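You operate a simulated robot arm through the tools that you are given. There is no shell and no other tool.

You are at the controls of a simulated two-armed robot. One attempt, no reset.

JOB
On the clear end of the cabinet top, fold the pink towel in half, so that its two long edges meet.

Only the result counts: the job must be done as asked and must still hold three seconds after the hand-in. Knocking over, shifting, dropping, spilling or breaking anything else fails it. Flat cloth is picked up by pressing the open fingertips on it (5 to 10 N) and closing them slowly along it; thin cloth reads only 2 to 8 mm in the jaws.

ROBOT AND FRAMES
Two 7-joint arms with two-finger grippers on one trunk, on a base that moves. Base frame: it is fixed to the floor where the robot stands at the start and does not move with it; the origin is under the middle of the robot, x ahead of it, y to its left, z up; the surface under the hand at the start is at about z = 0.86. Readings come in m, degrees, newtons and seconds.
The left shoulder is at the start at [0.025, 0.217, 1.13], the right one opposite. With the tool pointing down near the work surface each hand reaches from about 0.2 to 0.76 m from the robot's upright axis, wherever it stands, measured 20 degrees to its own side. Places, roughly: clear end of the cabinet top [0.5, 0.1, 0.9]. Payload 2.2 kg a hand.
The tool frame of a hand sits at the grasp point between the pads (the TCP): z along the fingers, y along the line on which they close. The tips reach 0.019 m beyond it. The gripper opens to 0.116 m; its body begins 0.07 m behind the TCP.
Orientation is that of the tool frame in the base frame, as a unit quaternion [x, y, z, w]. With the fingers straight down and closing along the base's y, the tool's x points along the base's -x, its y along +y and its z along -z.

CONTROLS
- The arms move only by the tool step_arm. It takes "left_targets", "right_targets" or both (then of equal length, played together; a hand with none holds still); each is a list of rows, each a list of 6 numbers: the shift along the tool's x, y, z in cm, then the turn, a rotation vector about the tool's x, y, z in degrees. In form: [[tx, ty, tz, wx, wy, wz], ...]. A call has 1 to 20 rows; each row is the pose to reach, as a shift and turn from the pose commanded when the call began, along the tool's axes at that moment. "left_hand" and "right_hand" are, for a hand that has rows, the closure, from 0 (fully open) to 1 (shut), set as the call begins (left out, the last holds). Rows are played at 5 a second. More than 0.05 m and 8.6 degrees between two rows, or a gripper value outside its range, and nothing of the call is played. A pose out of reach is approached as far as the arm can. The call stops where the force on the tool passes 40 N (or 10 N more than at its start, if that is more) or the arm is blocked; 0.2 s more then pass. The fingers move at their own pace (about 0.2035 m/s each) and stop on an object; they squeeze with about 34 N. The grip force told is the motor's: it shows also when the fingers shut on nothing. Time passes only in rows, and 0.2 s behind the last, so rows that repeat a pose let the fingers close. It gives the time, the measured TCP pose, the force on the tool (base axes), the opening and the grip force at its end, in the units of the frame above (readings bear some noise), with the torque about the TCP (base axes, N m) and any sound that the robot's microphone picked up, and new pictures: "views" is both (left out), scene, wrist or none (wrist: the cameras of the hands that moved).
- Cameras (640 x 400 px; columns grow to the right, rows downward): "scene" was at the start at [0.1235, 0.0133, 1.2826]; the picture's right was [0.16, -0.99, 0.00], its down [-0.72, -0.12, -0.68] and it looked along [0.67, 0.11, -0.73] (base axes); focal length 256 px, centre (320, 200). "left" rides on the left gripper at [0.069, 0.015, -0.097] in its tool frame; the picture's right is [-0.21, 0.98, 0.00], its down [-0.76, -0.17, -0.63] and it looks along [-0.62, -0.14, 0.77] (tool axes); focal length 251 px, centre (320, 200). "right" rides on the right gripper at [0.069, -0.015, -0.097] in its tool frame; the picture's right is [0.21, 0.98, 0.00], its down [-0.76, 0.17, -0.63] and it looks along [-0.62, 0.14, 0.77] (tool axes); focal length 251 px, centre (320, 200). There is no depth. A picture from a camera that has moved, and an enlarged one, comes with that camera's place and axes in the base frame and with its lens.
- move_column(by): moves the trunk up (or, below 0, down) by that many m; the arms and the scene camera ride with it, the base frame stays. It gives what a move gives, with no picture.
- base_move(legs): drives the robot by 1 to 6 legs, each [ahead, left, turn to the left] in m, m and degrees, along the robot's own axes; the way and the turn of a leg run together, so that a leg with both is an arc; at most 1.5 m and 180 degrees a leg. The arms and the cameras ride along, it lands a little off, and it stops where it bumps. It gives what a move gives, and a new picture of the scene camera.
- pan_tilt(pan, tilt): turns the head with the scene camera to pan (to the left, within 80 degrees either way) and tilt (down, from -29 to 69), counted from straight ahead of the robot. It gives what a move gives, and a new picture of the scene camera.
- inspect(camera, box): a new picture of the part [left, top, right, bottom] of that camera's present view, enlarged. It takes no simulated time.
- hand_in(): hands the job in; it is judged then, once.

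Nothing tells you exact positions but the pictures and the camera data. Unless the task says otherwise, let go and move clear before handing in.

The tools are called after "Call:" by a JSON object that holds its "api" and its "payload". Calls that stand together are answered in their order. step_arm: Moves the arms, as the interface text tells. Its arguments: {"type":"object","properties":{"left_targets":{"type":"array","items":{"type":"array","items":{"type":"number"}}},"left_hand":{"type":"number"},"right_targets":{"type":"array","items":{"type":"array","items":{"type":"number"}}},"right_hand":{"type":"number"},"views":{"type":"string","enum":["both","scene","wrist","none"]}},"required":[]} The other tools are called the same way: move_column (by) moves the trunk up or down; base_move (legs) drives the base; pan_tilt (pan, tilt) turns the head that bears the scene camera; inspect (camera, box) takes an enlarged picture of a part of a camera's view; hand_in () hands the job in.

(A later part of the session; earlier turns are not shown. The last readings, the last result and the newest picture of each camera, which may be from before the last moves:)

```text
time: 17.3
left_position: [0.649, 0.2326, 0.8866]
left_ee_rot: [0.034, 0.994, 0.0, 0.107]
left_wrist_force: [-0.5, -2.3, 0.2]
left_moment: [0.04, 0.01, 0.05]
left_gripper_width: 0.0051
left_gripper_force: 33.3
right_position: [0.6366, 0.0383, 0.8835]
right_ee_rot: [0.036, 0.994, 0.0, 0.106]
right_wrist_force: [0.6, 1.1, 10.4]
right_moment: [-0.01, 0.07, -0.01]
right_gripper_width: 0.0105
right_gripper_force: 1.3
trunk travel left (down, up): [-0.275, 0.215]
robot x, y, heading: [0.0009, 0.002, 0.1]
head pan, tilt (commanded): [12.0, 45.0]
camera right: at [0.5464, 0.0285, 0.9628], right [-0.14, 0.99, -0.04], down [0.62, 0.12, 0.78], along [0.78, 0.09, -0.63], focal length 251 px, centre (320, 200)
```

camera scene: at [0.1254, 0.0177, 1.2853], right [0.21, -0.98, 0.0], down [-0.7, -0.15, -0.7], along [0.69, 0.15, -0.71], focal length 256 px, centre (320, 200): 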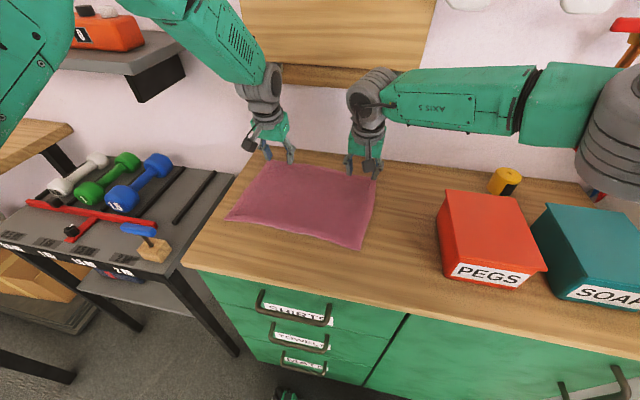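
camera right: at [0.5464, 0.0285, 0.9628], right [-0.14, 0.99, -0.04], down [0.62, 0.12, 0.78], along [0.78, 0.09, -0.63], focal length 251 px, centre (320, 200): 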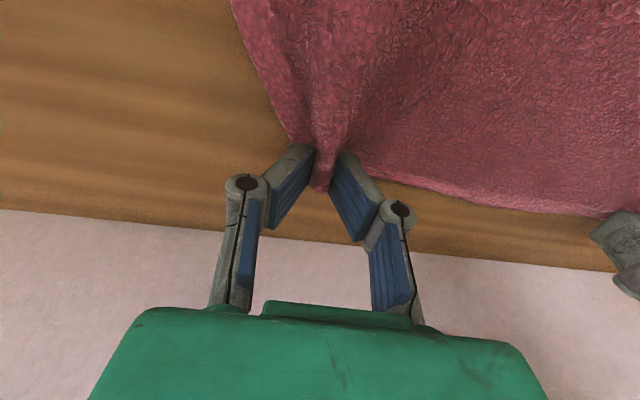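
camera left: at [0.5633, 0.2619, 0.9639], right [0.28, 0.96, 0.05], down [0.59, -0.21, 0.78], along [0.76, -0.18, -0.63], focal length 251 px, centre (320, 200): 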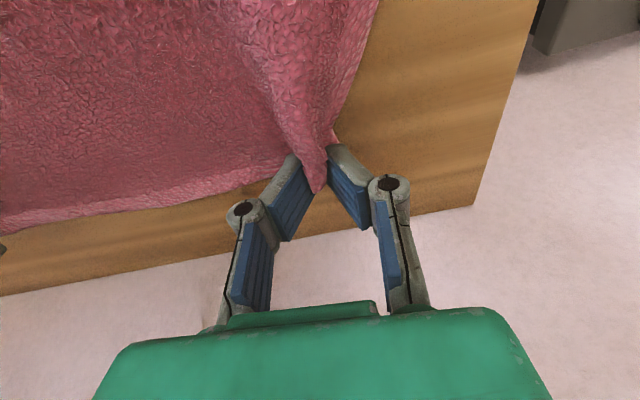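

The tension is gone and the right ridge is firmly between the pads, so I'll shut the right gripper.

Call:
{"api": "step_arm", "payload": {"right_targets": [[0, 0, 0, 0, 0, 0], [0, 0, 0, 0, 0, 0]], "right_hand": 0.96, "views": "none"}}

Call:
{"api": "step_arm", "payload": {"right_targets": [[0, 0, 0, 0, 0, 0], [0, 0, 0, 0, 0, 0], [0, 0, 0, 0, 0, 0]], "right_hand": 1.0, "views": "both"}}

```text
time: 17.9
left_position: [0.6495, 0.2333, 0.8874]
left_ee_rot: [0.036, 0.994, -0.001, 0.106]
left_wrist_force: [-0.4, -2.3, -1.0]
left_moment: [0.01, 0.0, 0.04]
left_gripper_width: 0.0052
left_gripper_force: 33.9
right_position: [0.635, 0.0382, 0.883]
right_ee_rot: [0.035, 0.994, -0.001, 0.106]
right_wrist_force: [-0.1, 2.6, 11.4]
right_moment: [0.07, 0.07, 0.05]
right_gripper_width: 0.009
right_gripper_force: 2.9
trunk travel left (down, up): [-0.275, 0.215]
robot x, y, heading: [-0.0015, 0.0036, 0.3]
head pan, tilt (commanded): [12.0, 45.0]
```

```text
time: 18.7
left_position: [0.6494, 0.2324, 0.8867]
left_ee_rot: [0.036, 0.994, 0.0, 0.106]
left_wrist_force: [0.3, -2.8, 0.1]
left_moment: [0.01, 0.0, 0.04]
left_gripper_width: 0.0052
left_gripper_force: 33.4
right_position: [0.6351, 0.0383, 0.8842]
right_ee_rot: [0.034, 0.994, -0.001, 0.106]
right_wrist_force: [0.8, 2.6, 13.2]
right_moment: [0.11, 0.06, 0.02]
right_gripper_width: 0.0055
right_gripper_force: 34.4
trunk travel left (down, up): [-0.275, 0.215]
robot x, y, heading: [-0.0037, -0.0036, 0.1]
head pan, tilt (commanded): [12.0, 45.0]
camera scene: at [0.1236, 0.0176, 1.2855], right [0.21, -0.98, 0.0], down [-0.69, -0.15, -0.7], along [0.69, 0.15, -0.71], focal length 256 px, centre (320, 200)
camera right: at [0.5463, 0.0285, 0.9626], right [-0.14, 0.99, -0.04], down [0.62, 0.12, 0.78], along [0.78, 0.09, -0.63], focal length 251 px, centre (320, 200)
```

scene: 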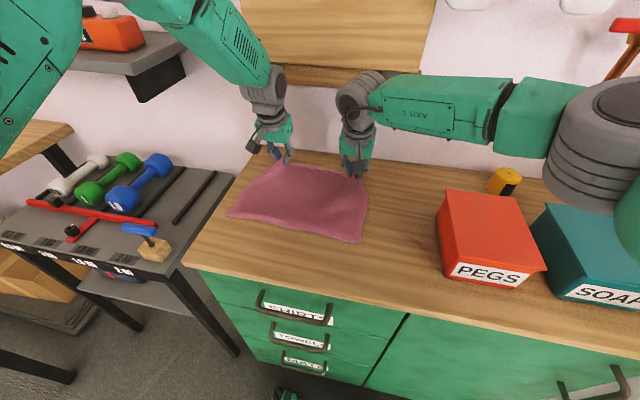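
right: 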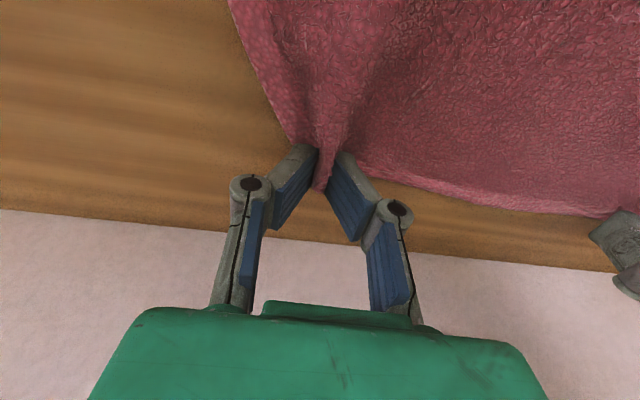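

Both hands hold the cloth (5.2 and 5.5 mm at about 34 N). I'll check the near edge closely before lifting, since it is the target line.

Call:
{"api": "inspect", "payload": {"camera": "scene", "box": [200, 130, 400, 260]}}

```text
3.08 times, centred on (300, 195) of scene
camera zoom: at [0.1236, 0.0176, 1.2855], right [0.21, -0.98, 0.0], down [-0.69, -0.15, -0.7], along [0.69, 0.15, -0.71], focal length 786 px, centre (382, 215)
```

zoom: 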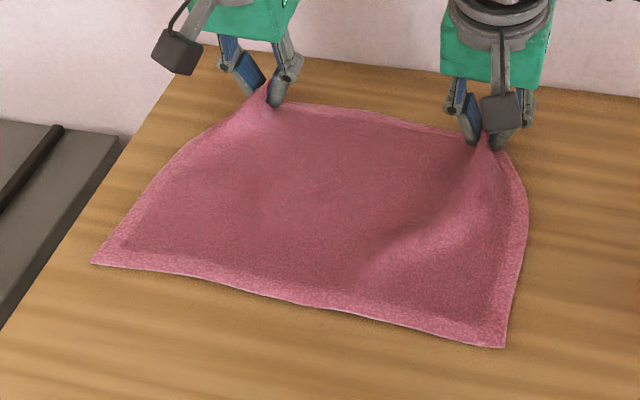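

The near edge runs from about (0.43, 0.00) to (0.44, 0.294). I'll lift both hands 4 cm first to make sure the grips hold.

Call:
{"api": "step_arm", "payload": {"left_targets": [[-0.21, 0, -0.98, 0, 0, 0], [-0.42, 0, -1.96, 0, 0, 0], [-0.63, 0, -2.93, 0, 0, 0], [-0.84, 0, -3.91, 0, 0, 0]], "right_targets": [[-0.21, 0, -0.98, 0, 0, 0], [-0.42, 0, -1.96, 0, 0, 0], [-0.63, 0, -2.93, 0, 0, 0], [-0.84, 0, -3.91, 0, 0, 0]], "views": "both"}}

```text
time: 19.7
left_position: [0.6484, 0.2321, 0.9256]
left_ee_rot: [0.035, 0.994, 0.0, 0.107]
left_wrist_force: [0.1, -2.0, -1.2]
left_moment: [0.0, 0.01, 0.04]
left_gripper_width: 0.005
left_gripper_force: 33.4
right_position: [0.6353, 0.0383, 0.9234]
right_ee_rot: [0.035, 0.994, 0.0, 0.105]
right_wrist_force: [0.1, 1.4, 0.0]
right_moment: [0.0, -0.03, -0.04]
right_gripper_width: 0.0056
right_gripper_force: 33.5
trunk travel left (down, up): [-0.275, 0.215]
robot x, y, heading: [-0.0011, 0.0021, -0.2]
head pan, tilt (commanded): [12.0, 45.0]
camera scene: at [0.125, 0.0178, 1.2853], right [0.21, -0.98, 0.0], down [-0.69, -0.15, -0.7], along [0.69, 0.15, -0.71], focal length 256 px, centre (320, 200)
camera right: at [0.5466, 0.0288, 1.0022], right [-0.14, 0.99, -0.04], down [0.62, 0.12, 0.78], along [0.77, 0.09, -0.63], focal length 251 px, centre (320, 200)
camera left: at [0.5621, 0.254, 1.0065], right [0.28, 0.96, 0.05], down [0.59, -0.21, 0.78], along [0.76, -0.18, -0.63], focal length 251 px, centre (320, 200)
```

scene: 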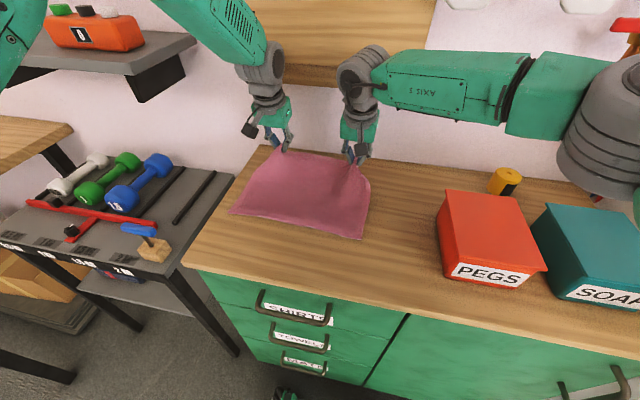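
right: 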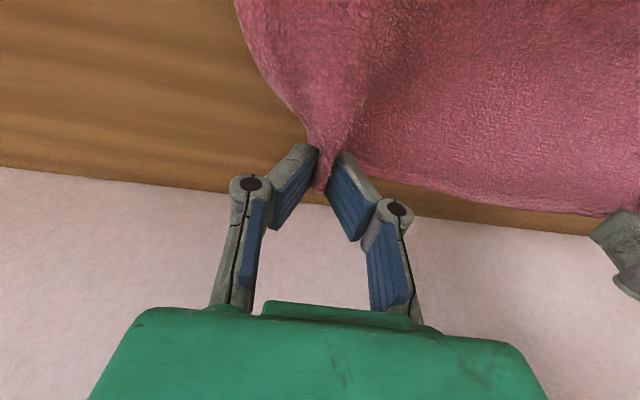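
left: 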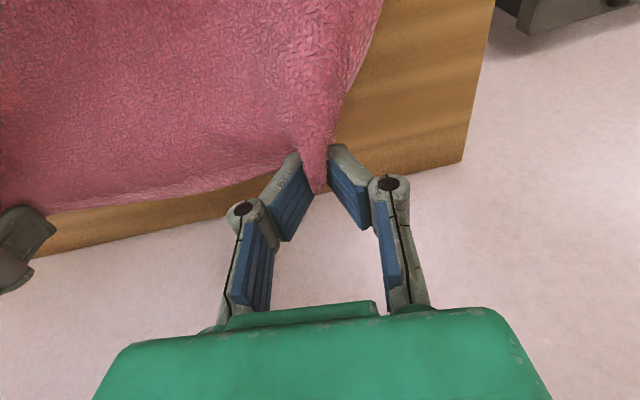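

Both corners are held and lifting cleanly. The near edge is being drawn slightly, so I'll now carry the far edge up and over toward the robot, gradually tilting the fingers forward.

Call:
{"api": "step_arm", "payload": {"left_targets": [[1.26, -0.02, -1.29, 0, -2, 0], [2.52, -0.04, -2.58, 0, -4, 0], [3.78, -0.07, -3.88, 0, -6, 0], [5.08, -0.09, -4.97, 0, -8, 0], [6.43, -0.11, -5.87, 0, -10, 0], [7.81, -0.14, -6.58, 0, -12, 0], [9.24, -0.16, -7.09, 0, -14, 0], [10.71, -0.19, -7.4, 0, -16, 0]], "right_targets": [[1.26, -0.02, -1.29, 0, -2, 0], [2.52, -0.04, -2.58, 0, -4, 0], [3.78, -0.07, -3.88, 0, -6, 0], [5.08, -0.09, -4.97, 0, -8, 0], [6.43, -0.11, -5.87, 0, -10, 0], [7.81, -0.14, -6.58, 0, -12, 0], [9.24, -0.16, -7.09, 0, -14, 0], [10.71, -0.19, -7.4, 0, -16, 0]], "views": "both"}}

```text
time: 21.5
left_position: [0.5286, 0.2373, 0.9763]
left_ee_rot: [0.035, 0.969, -0.006, 0.245]
left_wrist_force: [-0.8, -1.1, -0.6]
left_moment: [0.0, -0.03, 0.05]
left_gripper_width: 0.0051
left_gripper_force: 33.3
right_position: [0.5146, 0.0446, 0.9721]
right_ee_rot: [0.035, 0.969, -0.005, 0.244]
right_wrist_force: [0.2, 2.4, -0.8]
right_moment: [-0.03, 0.02, 0.03]
right_gripper_width: 0.0057
right_gripper_force: 33.7
trunk travel left (down, up): [-0.275, 0.215]
robot x, y, heading: [0.0032, 0.0015, 0.1]
head pan, tilt (commanded): [12.0, 45.0]
camera scene: at [0.1228, 0.0179, 1.2855], right [0.21, -0.98, 0.0], down [-0.69, -0.15, -0.7], along [0.69, 0.15, -0.71], focal length 256 px, centre (320, 200)
camera right: at [0.4072, 0.0359, 1.0239], right [-0.12, 0.99, -0.1], down [0.38, 0.13, 0.92], along [0.92, 0.07, -0.39], focal length 251 px, centre (320, 200)
camera left: at [0.4238, 0.2619, 1.0296], right [0.26, 0.96, 0.11], down [0.35, -0.2, 0.91], along [0.9, -0.2, -0.39], focal length 251 px, centre (320, 200)
```

scene: 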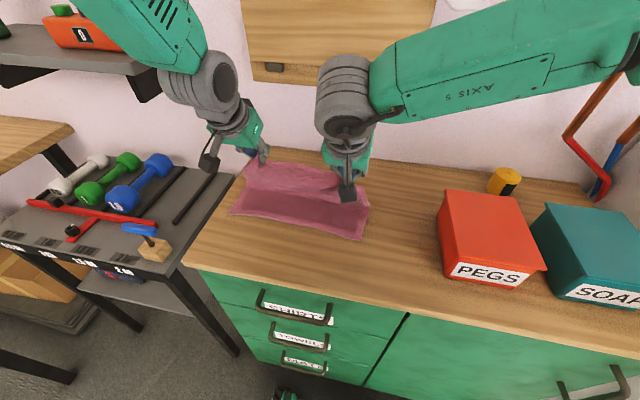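
right: 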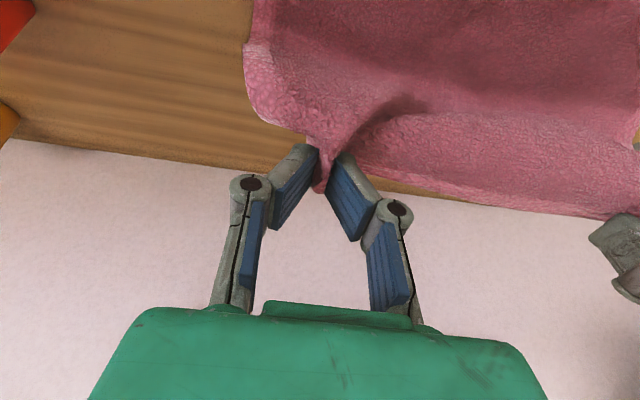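
left: 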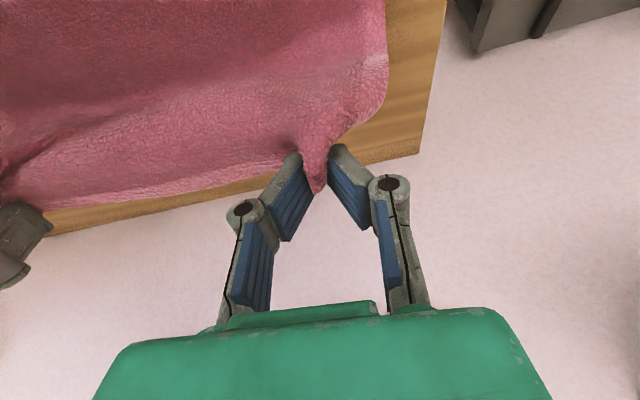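

Call:
{"api": "inspect", "payload": {"camera": "scene", "box": [200, 130, 400, 260]}}

```text
3.08 times, centred on (300, 195) of scene
camera zoom: at [0.1228, 0.0179, 1.2855], right [0.21, -0.98, 0.0], down [-0.69, -0.15, -0.7], along [0.69, 0.15, -0.71], focal length 786 px, centre (382, 215)
```

zoom: 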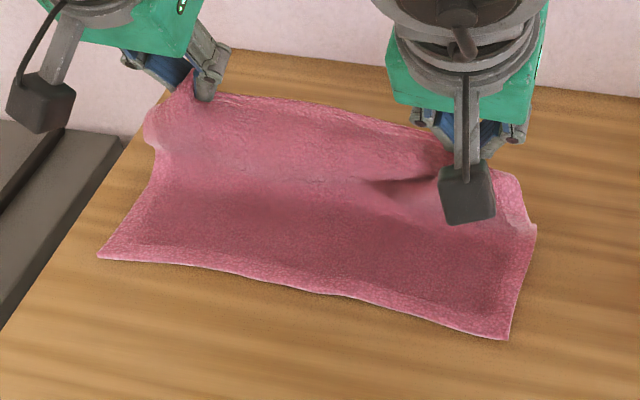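

The far edge is now above the fold line and the bottom half lies still, with the near edge at about x≈0.437–0.447. I'll carry the held edge on toward the near edge and lower it to just above the bottom layer.

Call:
{"api": "step_arm", "payload": {"left_targets": [[1.59, -0.01, -0.29, 0, -2, 0], [3.41, -0.03, -0.14, 0, -4, 0], [5.48, -0.04, 0.45, 0, -6, 0], [7.62, -0.06, 1.23, 0, -8, 0], [9.12, -0.08, 2.12, 0, -10, 0], [10.22, -0.08, 2.78, 0, -12, 0]], "right_targets": [[1.47, 0, -0.23, 0, -2, 0], [3.14, -0.01, -0.1, 0, -4, 0], [5.04, -0.01, 0.46, 0, -6, 0], [6.95, -0.01, 1.25, 0, -8, 0], [8.36, -0.05, 2.19, 0, -10, 0], [9.46, -0.08, 2.85, 0, -12, 0]], "views": "both"}}

Call:
{"api": "inspect", "payload": {"camera": "scene", "box": [200, 130, 400, 260]}}

```text
time: 22.9
left_position: [0.4523, 0.2444, 0.9031]
left_ee_rot: [0.033, 0.938, -0.009, 0.344]
left_wrist_force: [-0.8, -2.7, 0.5]
left_moment: [-0.03, 0.02, 0.0]
left_gripper_width: 0.0049
left_gripper_force: 33.8
right_position: [0.4452, 0.0488, 0.9012]
right_ee_rot: [0.033, 0.939, -0.009, 0.343]
right_wrist_force: [0.5, 1.2, 0.7]
right_moment: [0.04, 0.04, 0.0]
right_gripper_width: 0.0054
right_gripper_force: 34.1
trunk travel left (down, up): [-0.275, 0.215]
robot x, y, heading: [0.0007, 0.0, -0.1]
head pan, tilt (commanded): [12.0, 45.0]
camera scene: at [0.1234, 0.0187, 1.2854], right [0.21, -0.98, 0.0], down [-0.69, -0.15, -0.7], along [0.69, 0.15, -0.71], focal length 256 px, centre (320, 200)
camera right: at [0.3287, 0.0412, 0.9308], right [-0.1, 0.99, -0.13], down [0.18, 0.15, 0.97], along [0.98, 0.07, -0.19], focal length 251 px, centre (320, 200)
camera left: at [0.3399, 0.268, 0.933], right [0.23, 0.96, 0.14], down [0.16, -0.18, 0.97], along [0.96, -0.2, -0.19], focal length 251 px, centre (320, 200)
```

scene: 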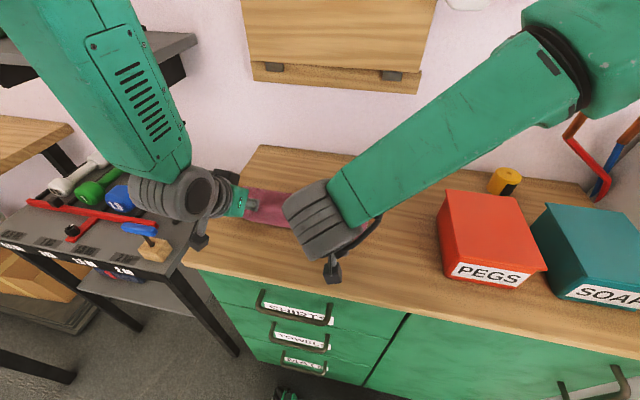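
right: 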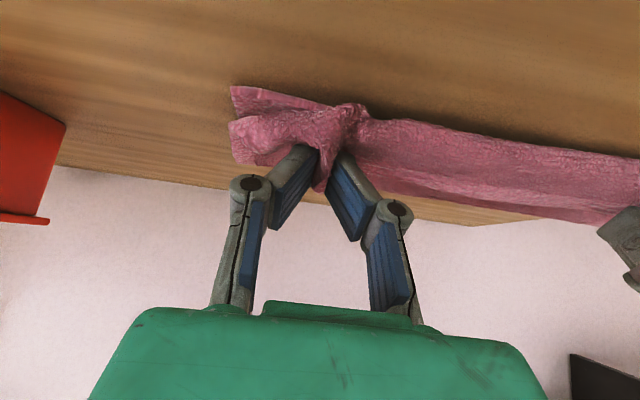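
left: 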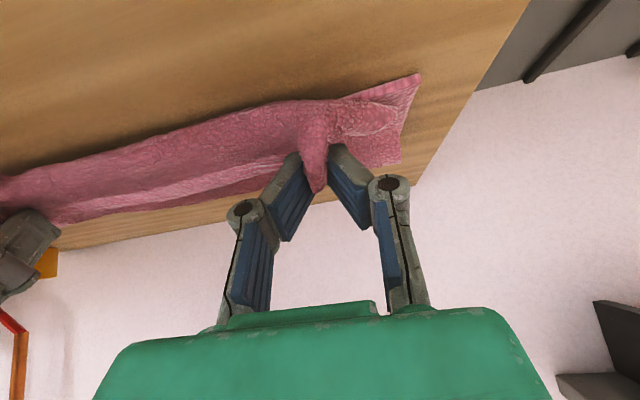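

```text
3.08 times, centred on (300, 195) of scene
camera zoom: at [0.1234, 0.0187, 1.2854], right [0.21, -0.98, 0.0], down [-0.69, -0.15, -0.7], along [0.69, 0.15, -0.71], focal length 786 px, centre (382, 215)
```

zoom: 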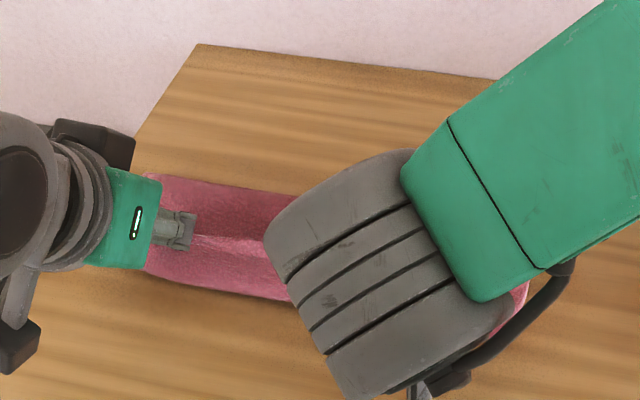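

The held edge is now over the near edge. I'll look closely at both wrist views before lowering and releasing.

Call:
{"api": "inspect", "payload": {"camera": "left", "box": [0, 50, 440, 290]}}

Call:
{"api": "inspect", "payload": {"camera": "right", "box": [200, 50, 640, 290]}}

```text
1.45 times, centred on (220, 170) of left
camera zoom: at [0.3399, 0.268, 0.933], right [0.23, 0.96, 0.14], down [0.16, -0.18, 0.97], along [0.96, -0.2, -0.19], focal length 366 px, centre (466, 244)
```

zoom: 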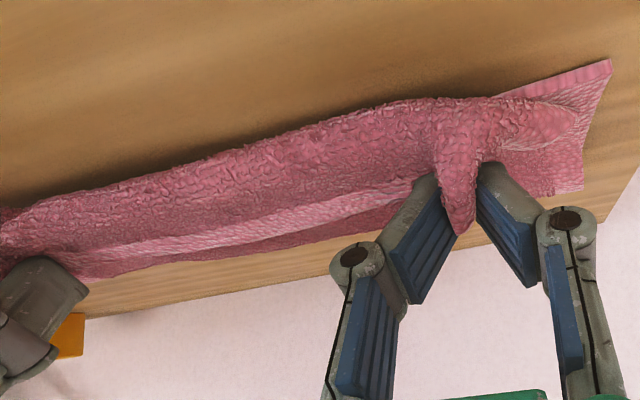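

```text
1.45 times, centred on (420, 170) of right
camera zoom: at [0.3287, 0.0412, 0.9308], right [-0.1, 0.99, -0.13], down [0.18, 0.15, 0.97], along [0.98, 0.07, -0.19], focal length 366 px, centre (174, 244)
```

zoom: 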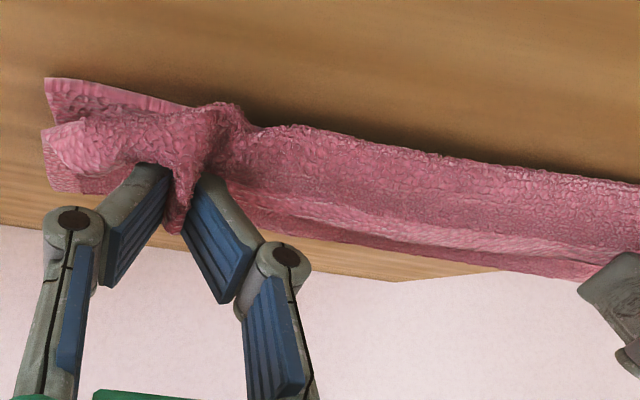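

The edge is held over the near edge, but its last 1.5 cm points up and away from me because the fingers still point steeply down. I'll raise slightly and tilt the hands further so the hem tends to fall outward when released.

Call:
{"api": "step_arm", "payload": {"left_targets": [[-0.2, 0, -0.45, 0, -4, 0], [-0.4, -0.01, -0.9, 0, -8, 0], [-0.6, -0.01, -1.3, 0, -12, 0], [-0.75, -0.02, -1.5, 0, -16, 0], [-0.82, -0.02, -1.66, 0, -20, 0]], "right_targets": [[-0.2, 0, -0.45, 0, -4, 0], [-0.4, -0.01, -0.9, 0, -8, 0], [-0.6, -0.01, -1.3, 0, -12, 0], [-0.75, -0.02, -1.55, 0, -16, 0], [-0.85, -0.02, -1.77, 0, -20, 0]], "views": "both"}}

```text
time: 24.1
left_position: [0.4545, 0.2423, 0.9186]
left_ee_rot: [0.032, 0.864, -0.015, 0.502]
left_wrist_force: [-0.8, -3.3, -0.4]
left_moment: [-0.04, 0.03, 0.01]
left_gripper_width: 0.005
left_gripper_force: 33.9
left hand out of reach, approached as far as the arm can: row 4, 5
right_position: [0.4447, 0.0459, 0.9243]
right_ee_rot: [0.039, 0.865, -0.014, 0.5]
right_wrist_force: [0.3, 3.4, -0.7]
right_moment: [0.01, 0.02, 0.05]
right_gripper_width: 0.0055
right_gripper_force: 34.0
trunk travel left (down, up): [-0.275, 0.215]
robot x, y, heading: [0.0, 0.0008, 0.0]
head pan, tilt (commanded): [12.0, 45.0]
camera scene: at [0.1237, 0.0188, 1.2854], right [0.21, -0.98, 0.0], down [-0.69, -0.15, -0.7], along [0.69, 0.15, -0.71], focal length 256 px, centre (320, 200)
camera right: at [0.3254, 0.0406, 0.9116], right [-0.03, 0.98, -0.17], down [-0.16, 0.16, 0.97], along [0.99, 0.05, 0.15], focal length 251 px, centre (320, 200)
camera left: at [0.3383, 0.2671, 0.9069], right [0.17, 0.97, 0.19], down [-0.18, -0.16, 0.97], along [0.97, -0.2, 0.15], focal length 251 px, centre (320, 200)
```

scene: 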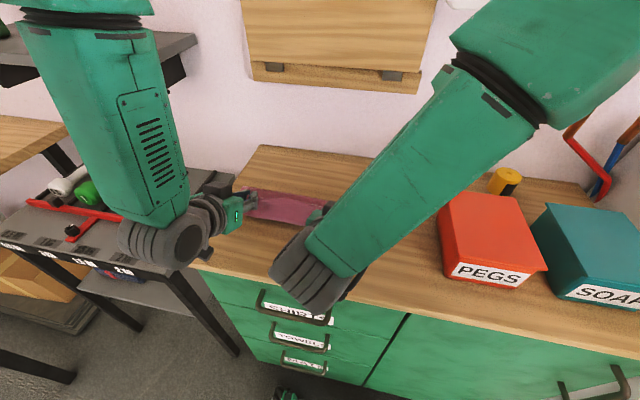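
right: 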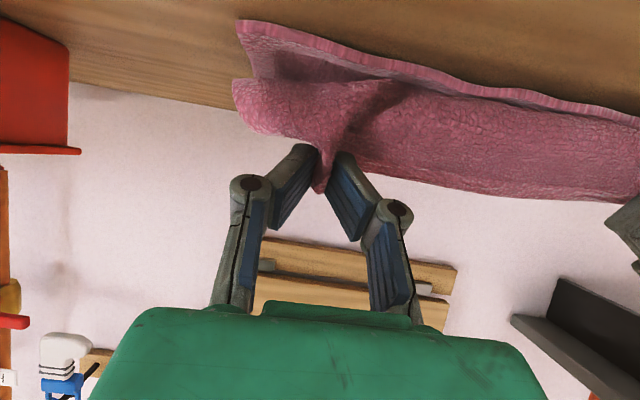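
left: 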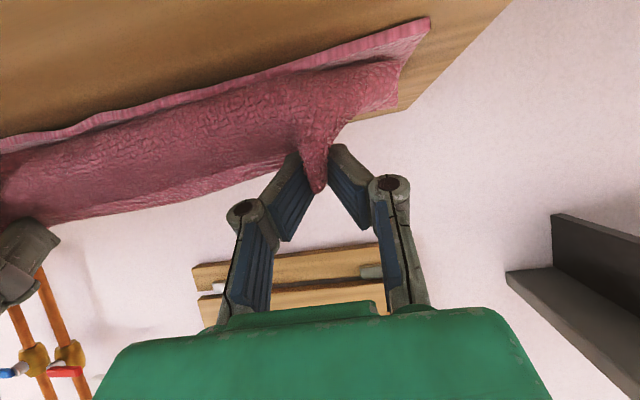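

Call:
{"api": "inspect", "payload": {"camera": "left", "box": [0, 0, 440, 240]}}

Call:
{"api": "inspect", "payload": {"camera": "right", "box": [200, 0, 640, 240]}}

Call:
{"api": "inspect", "payload": {"camera": "scene", "box": [200, 140, 400, 265]}}

```text
1.45 times, centred on (220, 120) of left
camera zoom: at [0.3383, 0.2671, 0.9069], right [0.17, 0.97, 0.19], down [-0.18, -0.16, 0.97], along [0.97, -0.2, 0.15], focal length 366 px, centre (466, 316)
```

zoom: 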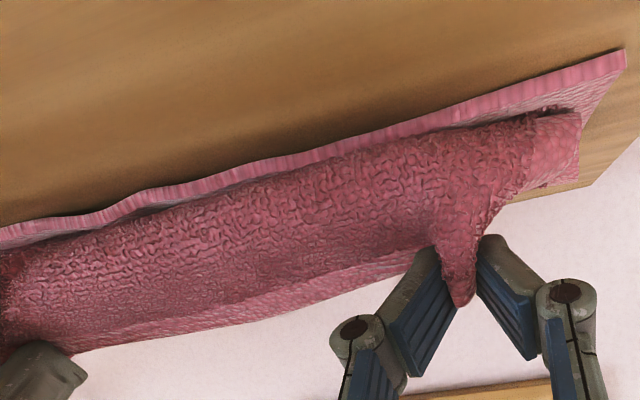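

```text
1.45 times, centred on (420, 120) of right
camera zoom: at [0.3254, 0.0406, 0.9116], right [-0.03, 0.98, -0.17], down [-0.16, 0.16, 0.97], along [0.99, 0.05, 0.15], focal length 366 px, centre (174, 316)
```

zoom: 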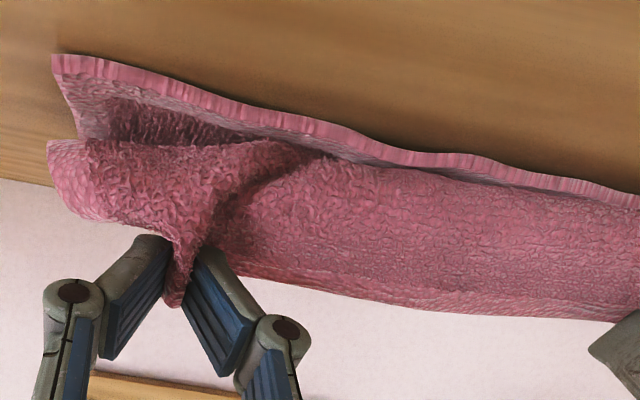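

```text
3.20 times, centred on (300, 202) of scene
camera zoom: at [0.1237, 0.0188, 1.2854], right [0.21, -0.98, 0.0], down [-0.69, -0.15, -0.7], along [0.69, 0.15, -0.71], focal length 818 px, centre (384, 192)
```

zoom: 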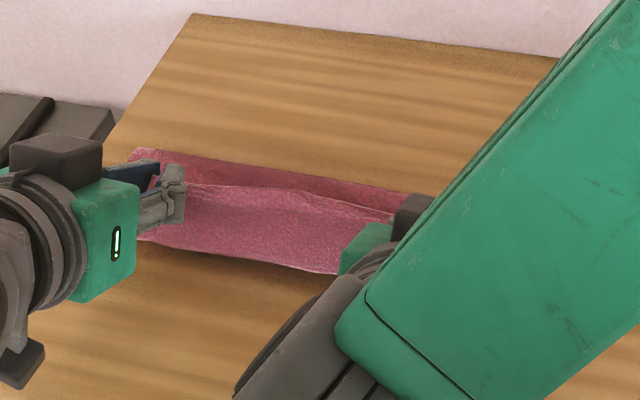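

The sheet stands up in a loop: I lifted too high, so the crease sits at x≈0.54 instead of about 0.56 and the hem leans the wrong way. I'll carry the held edge back out toward the far side to roll the crease outward, then bring it over again at low height.

Call:
{"api": "step_arm", "payload": {"left_targets": [[-1.37, 0.07, 1.4, 0, 3.75, 0], [-2.75, 0.12, 2.81, 0, 7.5, 0], [-3.69, 0.19, 4.46, 0, 11.25, 0], [-4.63, 0.24, 6.11, 0, 15, 0], [-5.4, 0.31, 7.86, 0, 18.75, 0], [-6.08, 0.36, 9.66, 0, 22.5, 0], [-6.76, 0.42, 11.45, 0, 26.25, 0], [-7.43, 0.46, 13.03, 0, 30, 0]], "right_targets": [[-1.37, 0.07, 1.4, 0, 3.75, 0], [-2.75, 0.12, 2.81, 0, 7.5, 0], [-3.69, 0.19, 4.46, 0, 11.25, 0], [-4.63, 0.24, 6.11, 0, 15, 0], [-5.4, 0.31, 7.86, 0, 18.75, 0], [-6.08, 0.36, 9.66, 0, 22.5, 0], [-6.76, 0.42, 11.45, 0, 26.25, 0], [-7.17, 0.52, 12.59, 0, 30, 0]], "views": "both"}}

Call:
{"api": "inspect", "payload": {"camera": "scene", "box": [200, 140, 400, 265]}}

```text
time: 25.9
left_position: [0.6053, 0.2366, 0.918]
left_ee_rot: [0.034, 0.965, -0.006, 0.258]
left_wrist_force: [-0.3, -1.0, 0.1]
left_moment: [0.0, 0.02, 0.0]
left_gripper_width: 0.0049
left_gripper_force: 33.4
right_position: [0.5861, 0.0451, 0.9191]
right_ee_rot: [0.034, 0.965, -0.005, 0.259]
right_wrist_force: [0.0, 2.2, -0.4]
right_moment: [0.02, -0.01, -0.02]
right_gripper_width: 0.0054
right_gripper_force: 33.9
trunk travel left (down, up): [-0.275, 0.215]
robot x, y, heading: [-0.0002, 0.0008, 0.1]
head pan, tilt (commanded): [12.0, 45.0]
camera scene: at [0.1262, 0.0175, 1.2851], right [0.21, -0.98, 0.0], down [-0.7, -0.15, -0.7], along [0.69, 0.15, -0.71], focal length 256 px, centre (320, 200)
camera right: at [0.4777, 0.0354, 0.9689], right [-0.12, 0.99, -0.1], down [0.35, 0.14, 0.93], along [0.93, 0.07, -0.36], focal length 251 px, centre (320, 200)
camera left: at [0.4982, 0.2602, 0.9673], right [0.25, 0.96, 0.11], down [0.33, -0.2, 0.92], along [0.91, -0.2, -0.36], focal length 251 px, centre (320, 200)
```

scene: 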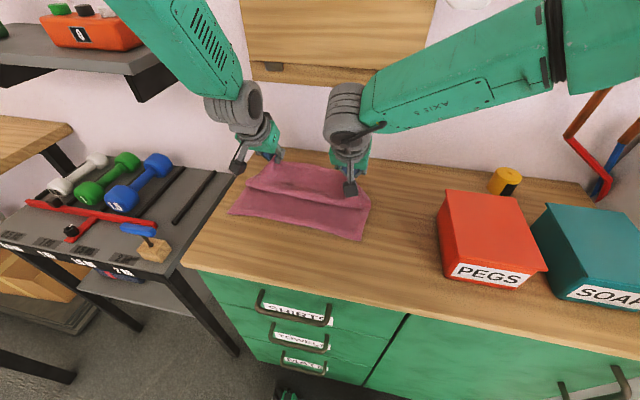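
right: 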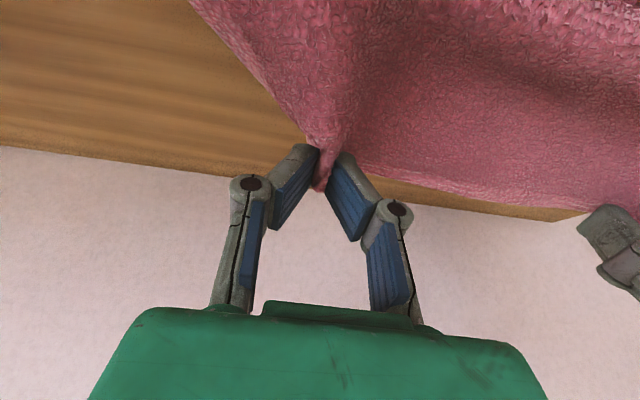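
left: 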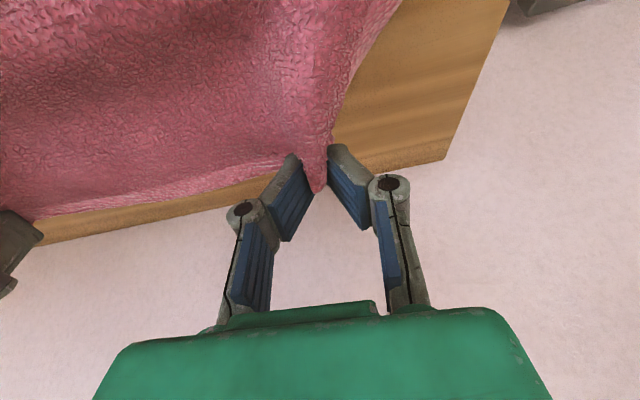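

```text
3.20 times, centred on (300, 202) of scene
camera zoom: at [0.1262, 0.0175, 1.2851], right [0.21, -0.98, 0.0], down [-0.7, -0.15, -0.7], along [0.69, 0.15, -0.71], focal length 818 px, centre (384, 192)
```

zoom: 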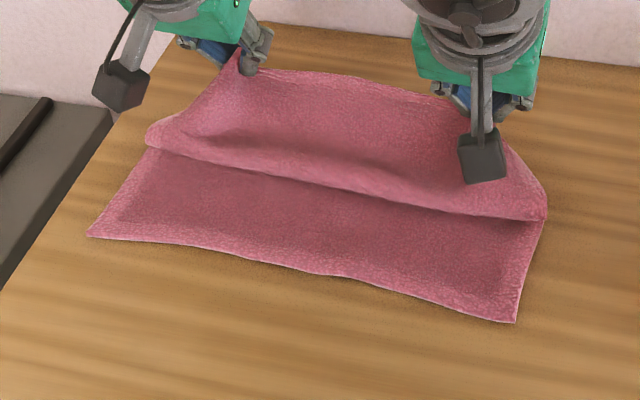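

The slack now makes a roll over the middle instead of lying flat. I'll pull the held edge fully back to the far side to straighten the cloth, then repeat the fold along a tighter arc about x≈0.56.

Call:
{"api": "step_arm", "payload": {"left_targets": [[-1.62, 0.1, -0.22, 0, 2.5, 0], [-2.93, 0.19, 0.31, 0, 5, 0], [-3.85, 0.28, 1.3, 0, 7.5, 0], [-3.3, 0.27, 2.25, 0, 10, 0], [-3.3, 0.27, 2.25, 0, 10, 0]], "right_targets": [[-1.88, 0.12, -0.07, 0, 2.5, 0], [-3.44, 0.23, 0.6, 0, 5, 0], [-4.62, 0.34, 1.75, 0, 7.5, 0], [-4.03, 0.33, 2.78, 0, 10, 0], [-4.03, 0.33, 2.78, 0, 10, 0]], "views": "both"}}

Call:
{"api": "inspect", "payload": {"camera": "scene", "box": [200, 140, 400, 265]}}

```text
time: 27.1
left_position: [0.6438, 0.237, 0.9147]
left_ee_rot: [0.034, 0.984, -0.002, 0.174]
left_wrist_force: [-0.1, -0.6, 0.0]
left_moment: [-0.03, -0.01, 0.01]
left_gripper_width: 0.0053
left_gripper_force: 33.7
right_position: [0.6345, 0.0437, 0.9183]
right_ee_rot: [0.035, 0.984, -0.003, 0.175]
right_wrist_force: [0.0, 0.7, -0.3]
right_moment: [0.0, 0.02, 0.02]
right_gripper_width: 0.0051
right_gripper_force: 33.8
trunk travel left (down, up): [-0.275, 0.215]
robot x, y, heading: [0.0009, 0.0007, -0.1]
head pan, tilt (commanded): [12.0, 45.0]
camera scene: at [0.1249, 0.0179, 1.2853], right [0.21, -0.98, 0.0], down [-0.69, -0.15, -0.7], along [0.69, 0.15, -0.71], focal length 256 px, centre (320, 200)
camera right: at [0.535, 0.0358, 0.9845], right [-0.13, 0.99, -0.07], down [0.5, 0.13, 0.86], along [0.85, 0.08, -0.51], focal length 251 px, centre (320, 200)
camera left: at [0.5474, 0.2599, 0.9818], right [0.27, 0.96, 0.08], down [0.48, -0.21, 0.85], along [0.84, -0.19, -0.52], focal length 251 px, centre (320, 200)
```

scene: 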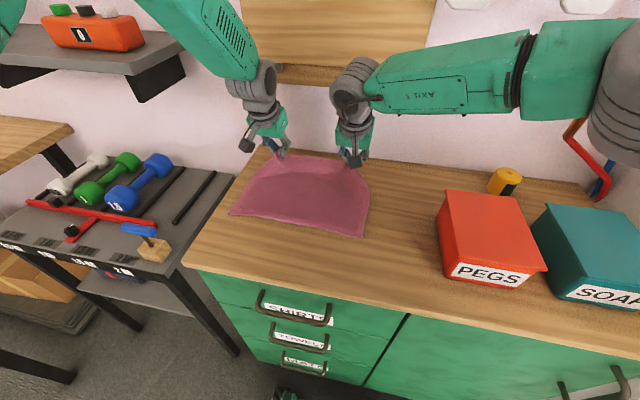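
right: 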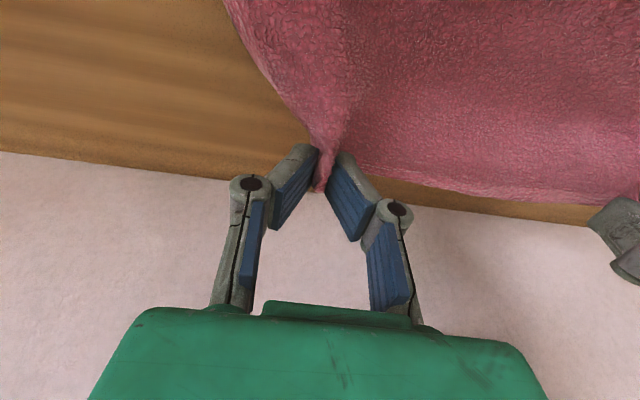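
left: 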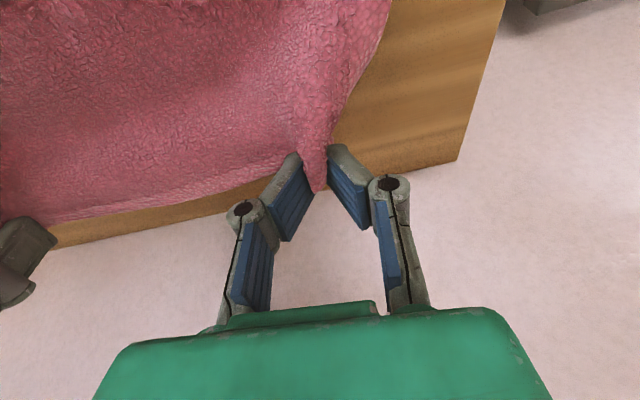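

```text
3.20 times, centred on (300, 202) of scene
camera zoom: at [0.1249, 0.0179, 1.2853], right [0.21, -0.98, 0.0], down [-0.69, -0.15, -0.7], along [0.69, 0.15, -0.71], focal length 818 px, centre (384, 192)
```

zoom: 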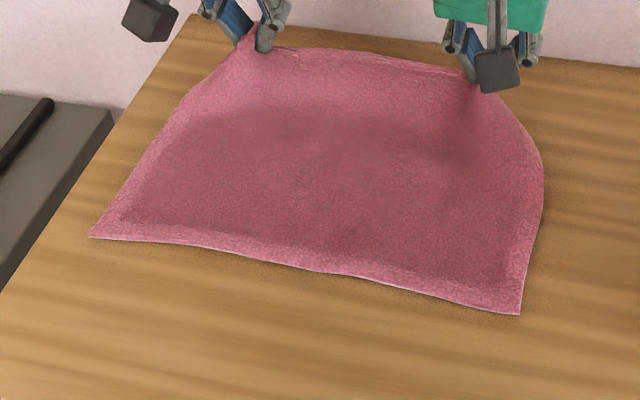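

The cloth is straight again, lifted only along the held far edge, and its near edge runs at x≈0.445–0.455. Now I'll fold along a tighter arc (about 8 cm radius around x≈0.56), tilting the fingers as I go.

Call:
{"api": "step_arm", "payload": {"left_targets": [[0.43, -0.02, -1.44, 0, -4, 0], [1.06, -0.05, -3.07, 0, -8, 0], [2.14, -0.08, -4.62, 0, -12, 0], [3.52, -0.14, -5.97, 0, -16, 0], [5.19, -0.2, -7.08, 0, -20, 0], [6.99, -0.27, -7.8, 0, -24, 0], [8.89, -0.33, -8.14, 0, -27, 0], [10.74, -0.39, -8.03, 0, -30, 0], [12.55, -0.45, -7.47, 0, -33, 0]], "right_targets": [[0.33, -0.02, -0.98, 0, -4, 0], [0.96, -0.06, -2.61, 0, -8, 0], [2.04, -0.11, -4.16, 0, -12, 0], [3.42, -0.17, -5.5, 0, -16, 0], [5.08, -0.25, -6.61, 0, -20, 0], [6.89, -0.33, -7.34, 0, -24, 0], [8.79, -0.41, -7.68, 0, -27, 0], [10.64, -0.48, -7.57, 0, -30, 0], [12.44, -0.54, -7.0, 0, -33, 0]], "views": "both"}}

Call:
{"api": "inspect", "payload": {"camera": "scene", "box": [200, 140, 400, 265]}}

Call:
{"api": "inspect", "payload": {"camera": "left", "box": [0, 0, 440, 240]}}

```text
time: 29.1
left_position: [0.5024, 0.2421, 0.9412]
left_ee_rot: [0.033, 0.894, -0.013, 0.448]
left_wrist_force: [0.1, -1.4, 0.5]
left_moment: [-0.01, 0.03, -0.05]
left_gripper_width: 0.0049
left_gripper_force: 33.5
right_position: [0.494, 0.0499, 0.941]
right_ee_rot: [0.032, 0.893, -0.013, 0.448]
right_wrist_force: [0.2, 1.4, -0.8]
right_moment: [0.02, -0.01, 0.03]
right_gripper_width: 0.0056
right_gripper_force: 33.8
trunk travel left (down, up): [-0.275, 0.215]
robot x, y, heading: [-0.0028, -0.0009, 0.0]
head pan, tilt (commanded): [12.0, 45.0]
camera scene: at [0.1235, 0.0191, 1.2854], right [0.21, -0.98, 0.0], down [-0.69, -0.15, -0.7], along [0.69, 0.15, -0.71], focal length 256 px, centre (320, 200)
camera right: at [0.3745, 0.0423, 0.9435], right [-0.06, 0.98, -0.17], down [-0.04, 0.16, 0.99], along [1.0, 0.07, 0.03], focal length 251 px, centre (320, 200)
camera left: at [0.3848, 0.2672, 0.9445], right [0.2, 0.96, 0.18], down [-0.07, -0.17, 0.98], along [0.98, -0.2, 0.03], focal length 251 px, centre (320, 200)
```

scene: 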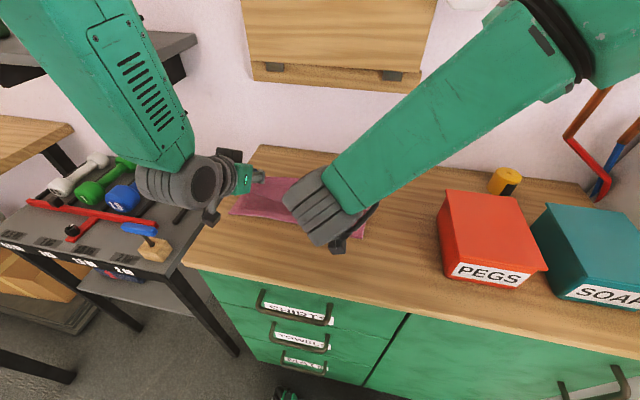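
right: 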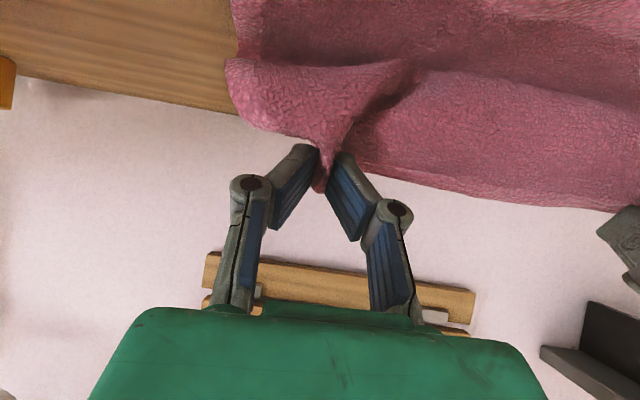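
left: 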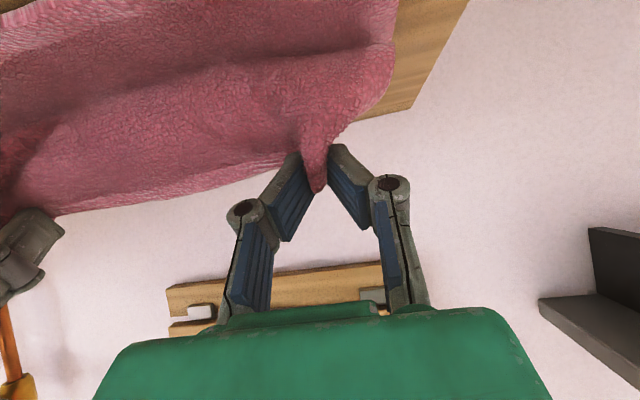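

```text
3.20 times, centred on (300, 202) of scene
camera zoom: at [0.1235, 0.0191, 1.2854], right [0.21, -0.98, 0.0], down [-0.69, -0.15, -0.7], along [0.69, 0.15, -0.71], focal length 818 px, centre (384, 192)
```

zoom: 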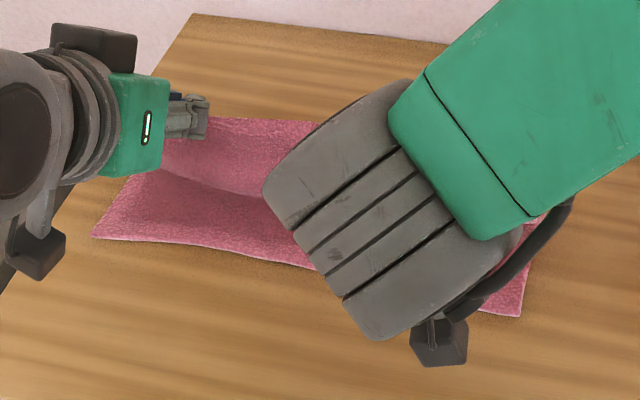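

```text
1.45 times, centred on (220, 120) of left
camera zoom: at [0.3848, 0.2672, 0.9445], right [0.2, 0.96, 0.18], down [-0.07, -0.17, 0.98], along [0.98, -0.2, 0.03], focal length 366 px, centre (466, 316)
```

zoom: 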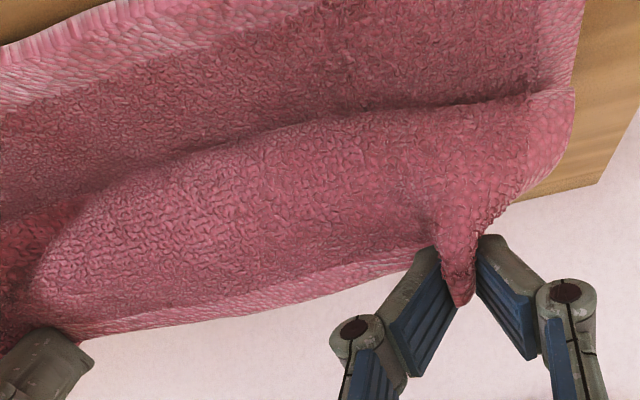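

The sheet now stands above the middle with the bottom half undisturbed. I'll bring it down the last part of the arc toward the near edge.

Call:
{"api": "step_arm", "payload": {"left_targets": [[0.86, -0.04, -0.1, 0, -2, 0], [1.72, -0.09, -0.21, 0, -3.5, 0], [2.5, -0.12, -0.18, 0, -5, 0], [3.22, -0.15, -0.16, 0, -6, 0], [4.24, -0.19, -0.11, 0, -7, 0]], "right_targets": [[0.86, -0.04, -0.1, 0, -2, 0], [1.72, -0.09, -0.21, 0, -3.5, 0], [2.5, -0.12, -0.18, 0, -5, 0], [3.22, -0.15, -0.16, 0, -6, 0], [4.24, -0.19, -0.11, 0, -7, 0]], "views": "both"}}

Call:
{"api": "inspect", "payload": {"camera": "scene", "box": [200, 140, 400, 265]}}

Call:
{"api": "inspect", "payload": {"camera": "left", "box": [0, 0, 440, 240]}}

Call:
{"api": "inspect", "payload": {"camera": "right", "box": [200, 0, 640, 240]}}

```text
time: 30.3
left_position: [0.4765, 0.2431, 0.9069]
left_ee_rot: [0.032, 0.864, -0.015, 0.502]
left_wrist_force: [0.5, -6.4, 0.0]
left_moment: [-0.12, 0.01, -0.06]
left_gripper_width: 0.0049
left_gripper_force: 33.9
right_position: [0.4755, 0.0421, 0.9143]
right_ee_rot: [0.047, 0.865, -0.009, 0.5]
right_wrist_force: [-0.7, 6.7, -0.8]
right_moment: [0.04, 0.02, 0.15]
right_gripper_width: 0.0056
right_gripper_force: 33.6
trunk travel left (down, up): [-0.275, 0.215]
robot x, y, heading: [0.0001, -0.0031, -0.2]
head pan, tilt (commanded): [12.0, 45.0]
camera scene: at [0.124, 0.0187, 1.2853], right [0.21, -0.98, 0.0], down [-0.69, -0.15, -0.7], along [0.69, 0.15, -0.71], focal length 256 px, centre (320, 200)
camera right: at [0.3572, 0.0394, 0.9025], right [-0.01, 0.99, -0.16], down [-0.16, 0.15, 0.98], along [0.99, 0.04, 0.15], focal length 251 px, centre (320, 200)
camera left: at [0.3594, 0.2674, 0.8972], right [0.18, 0.97, 0.19], down [-0.18, -0.16, 0.97], along [0.97, -0.21, 0.15], focal length 251 px, centre (320, 200)
```

scene: 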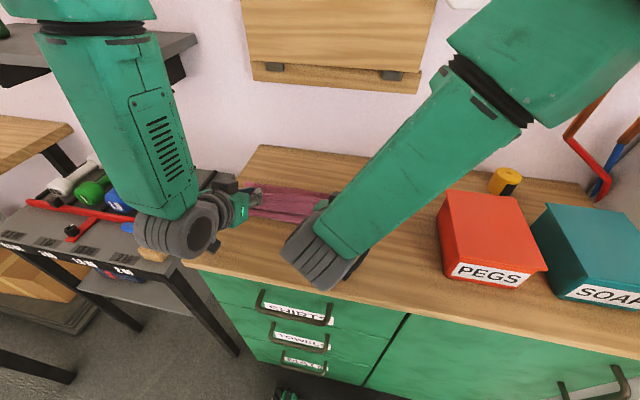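
right: 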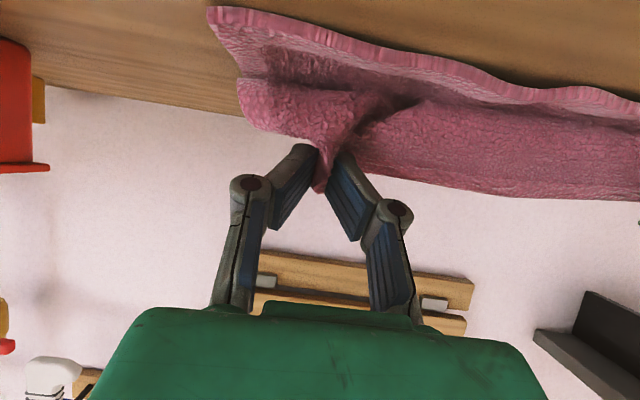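
left: 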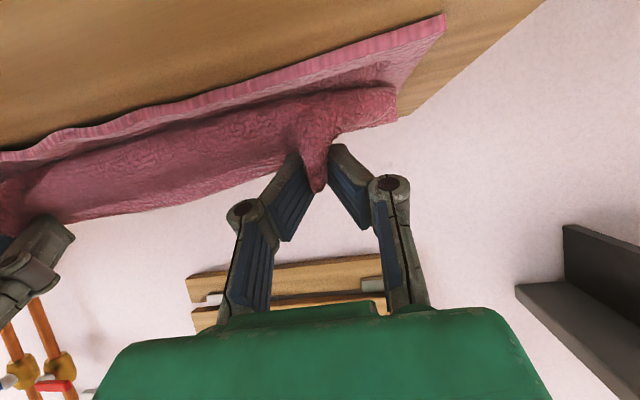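

```text
3.20 times, centred on (300, 202) of scene
camera zoom: at [0.124, 0.0187, 1.2853], right [0.21, -0.98, 0.0], down [-0.69, -0.15, -0.7], along [0.69, 0.15, -0.71], focal length 818 px, centre (384, 192)
```

zoom: 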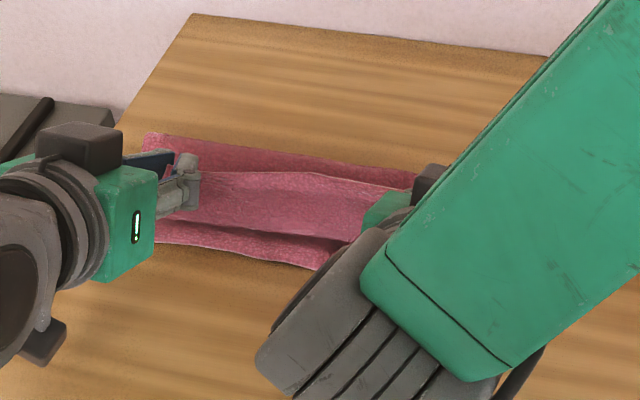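

```text
1.45 times, centred on (220, 120) of left
camera zoom: at [0.3594, 0.2674, 0.8972], right [0.18, 0.97, 0.19], down [-0.18, -0.16, 0.97], along [0.97, -0.21, 0.15], focal length 366 px, centre (466, 316)
```

zoom: 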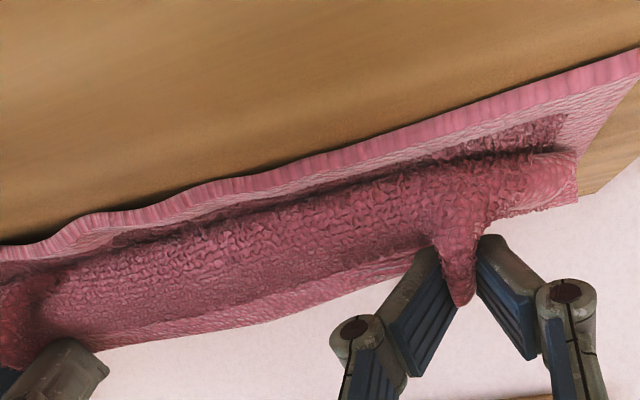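

```text
1.45 times, centred on (420, 120) of right
camera zoom: at [0.3572, 0.0394, 0.9025], right [-0.01, 0.99, -0.16], down [-0.16, 0.15, 0.98], along [0.99, 0.04, 0.15], focal length 366 px, centre (174, 316)
```

zoom: 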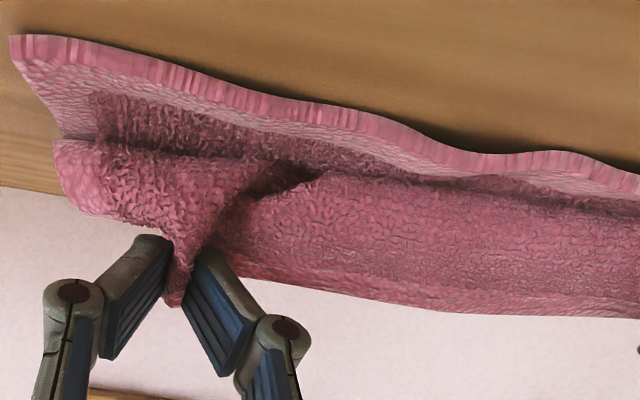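

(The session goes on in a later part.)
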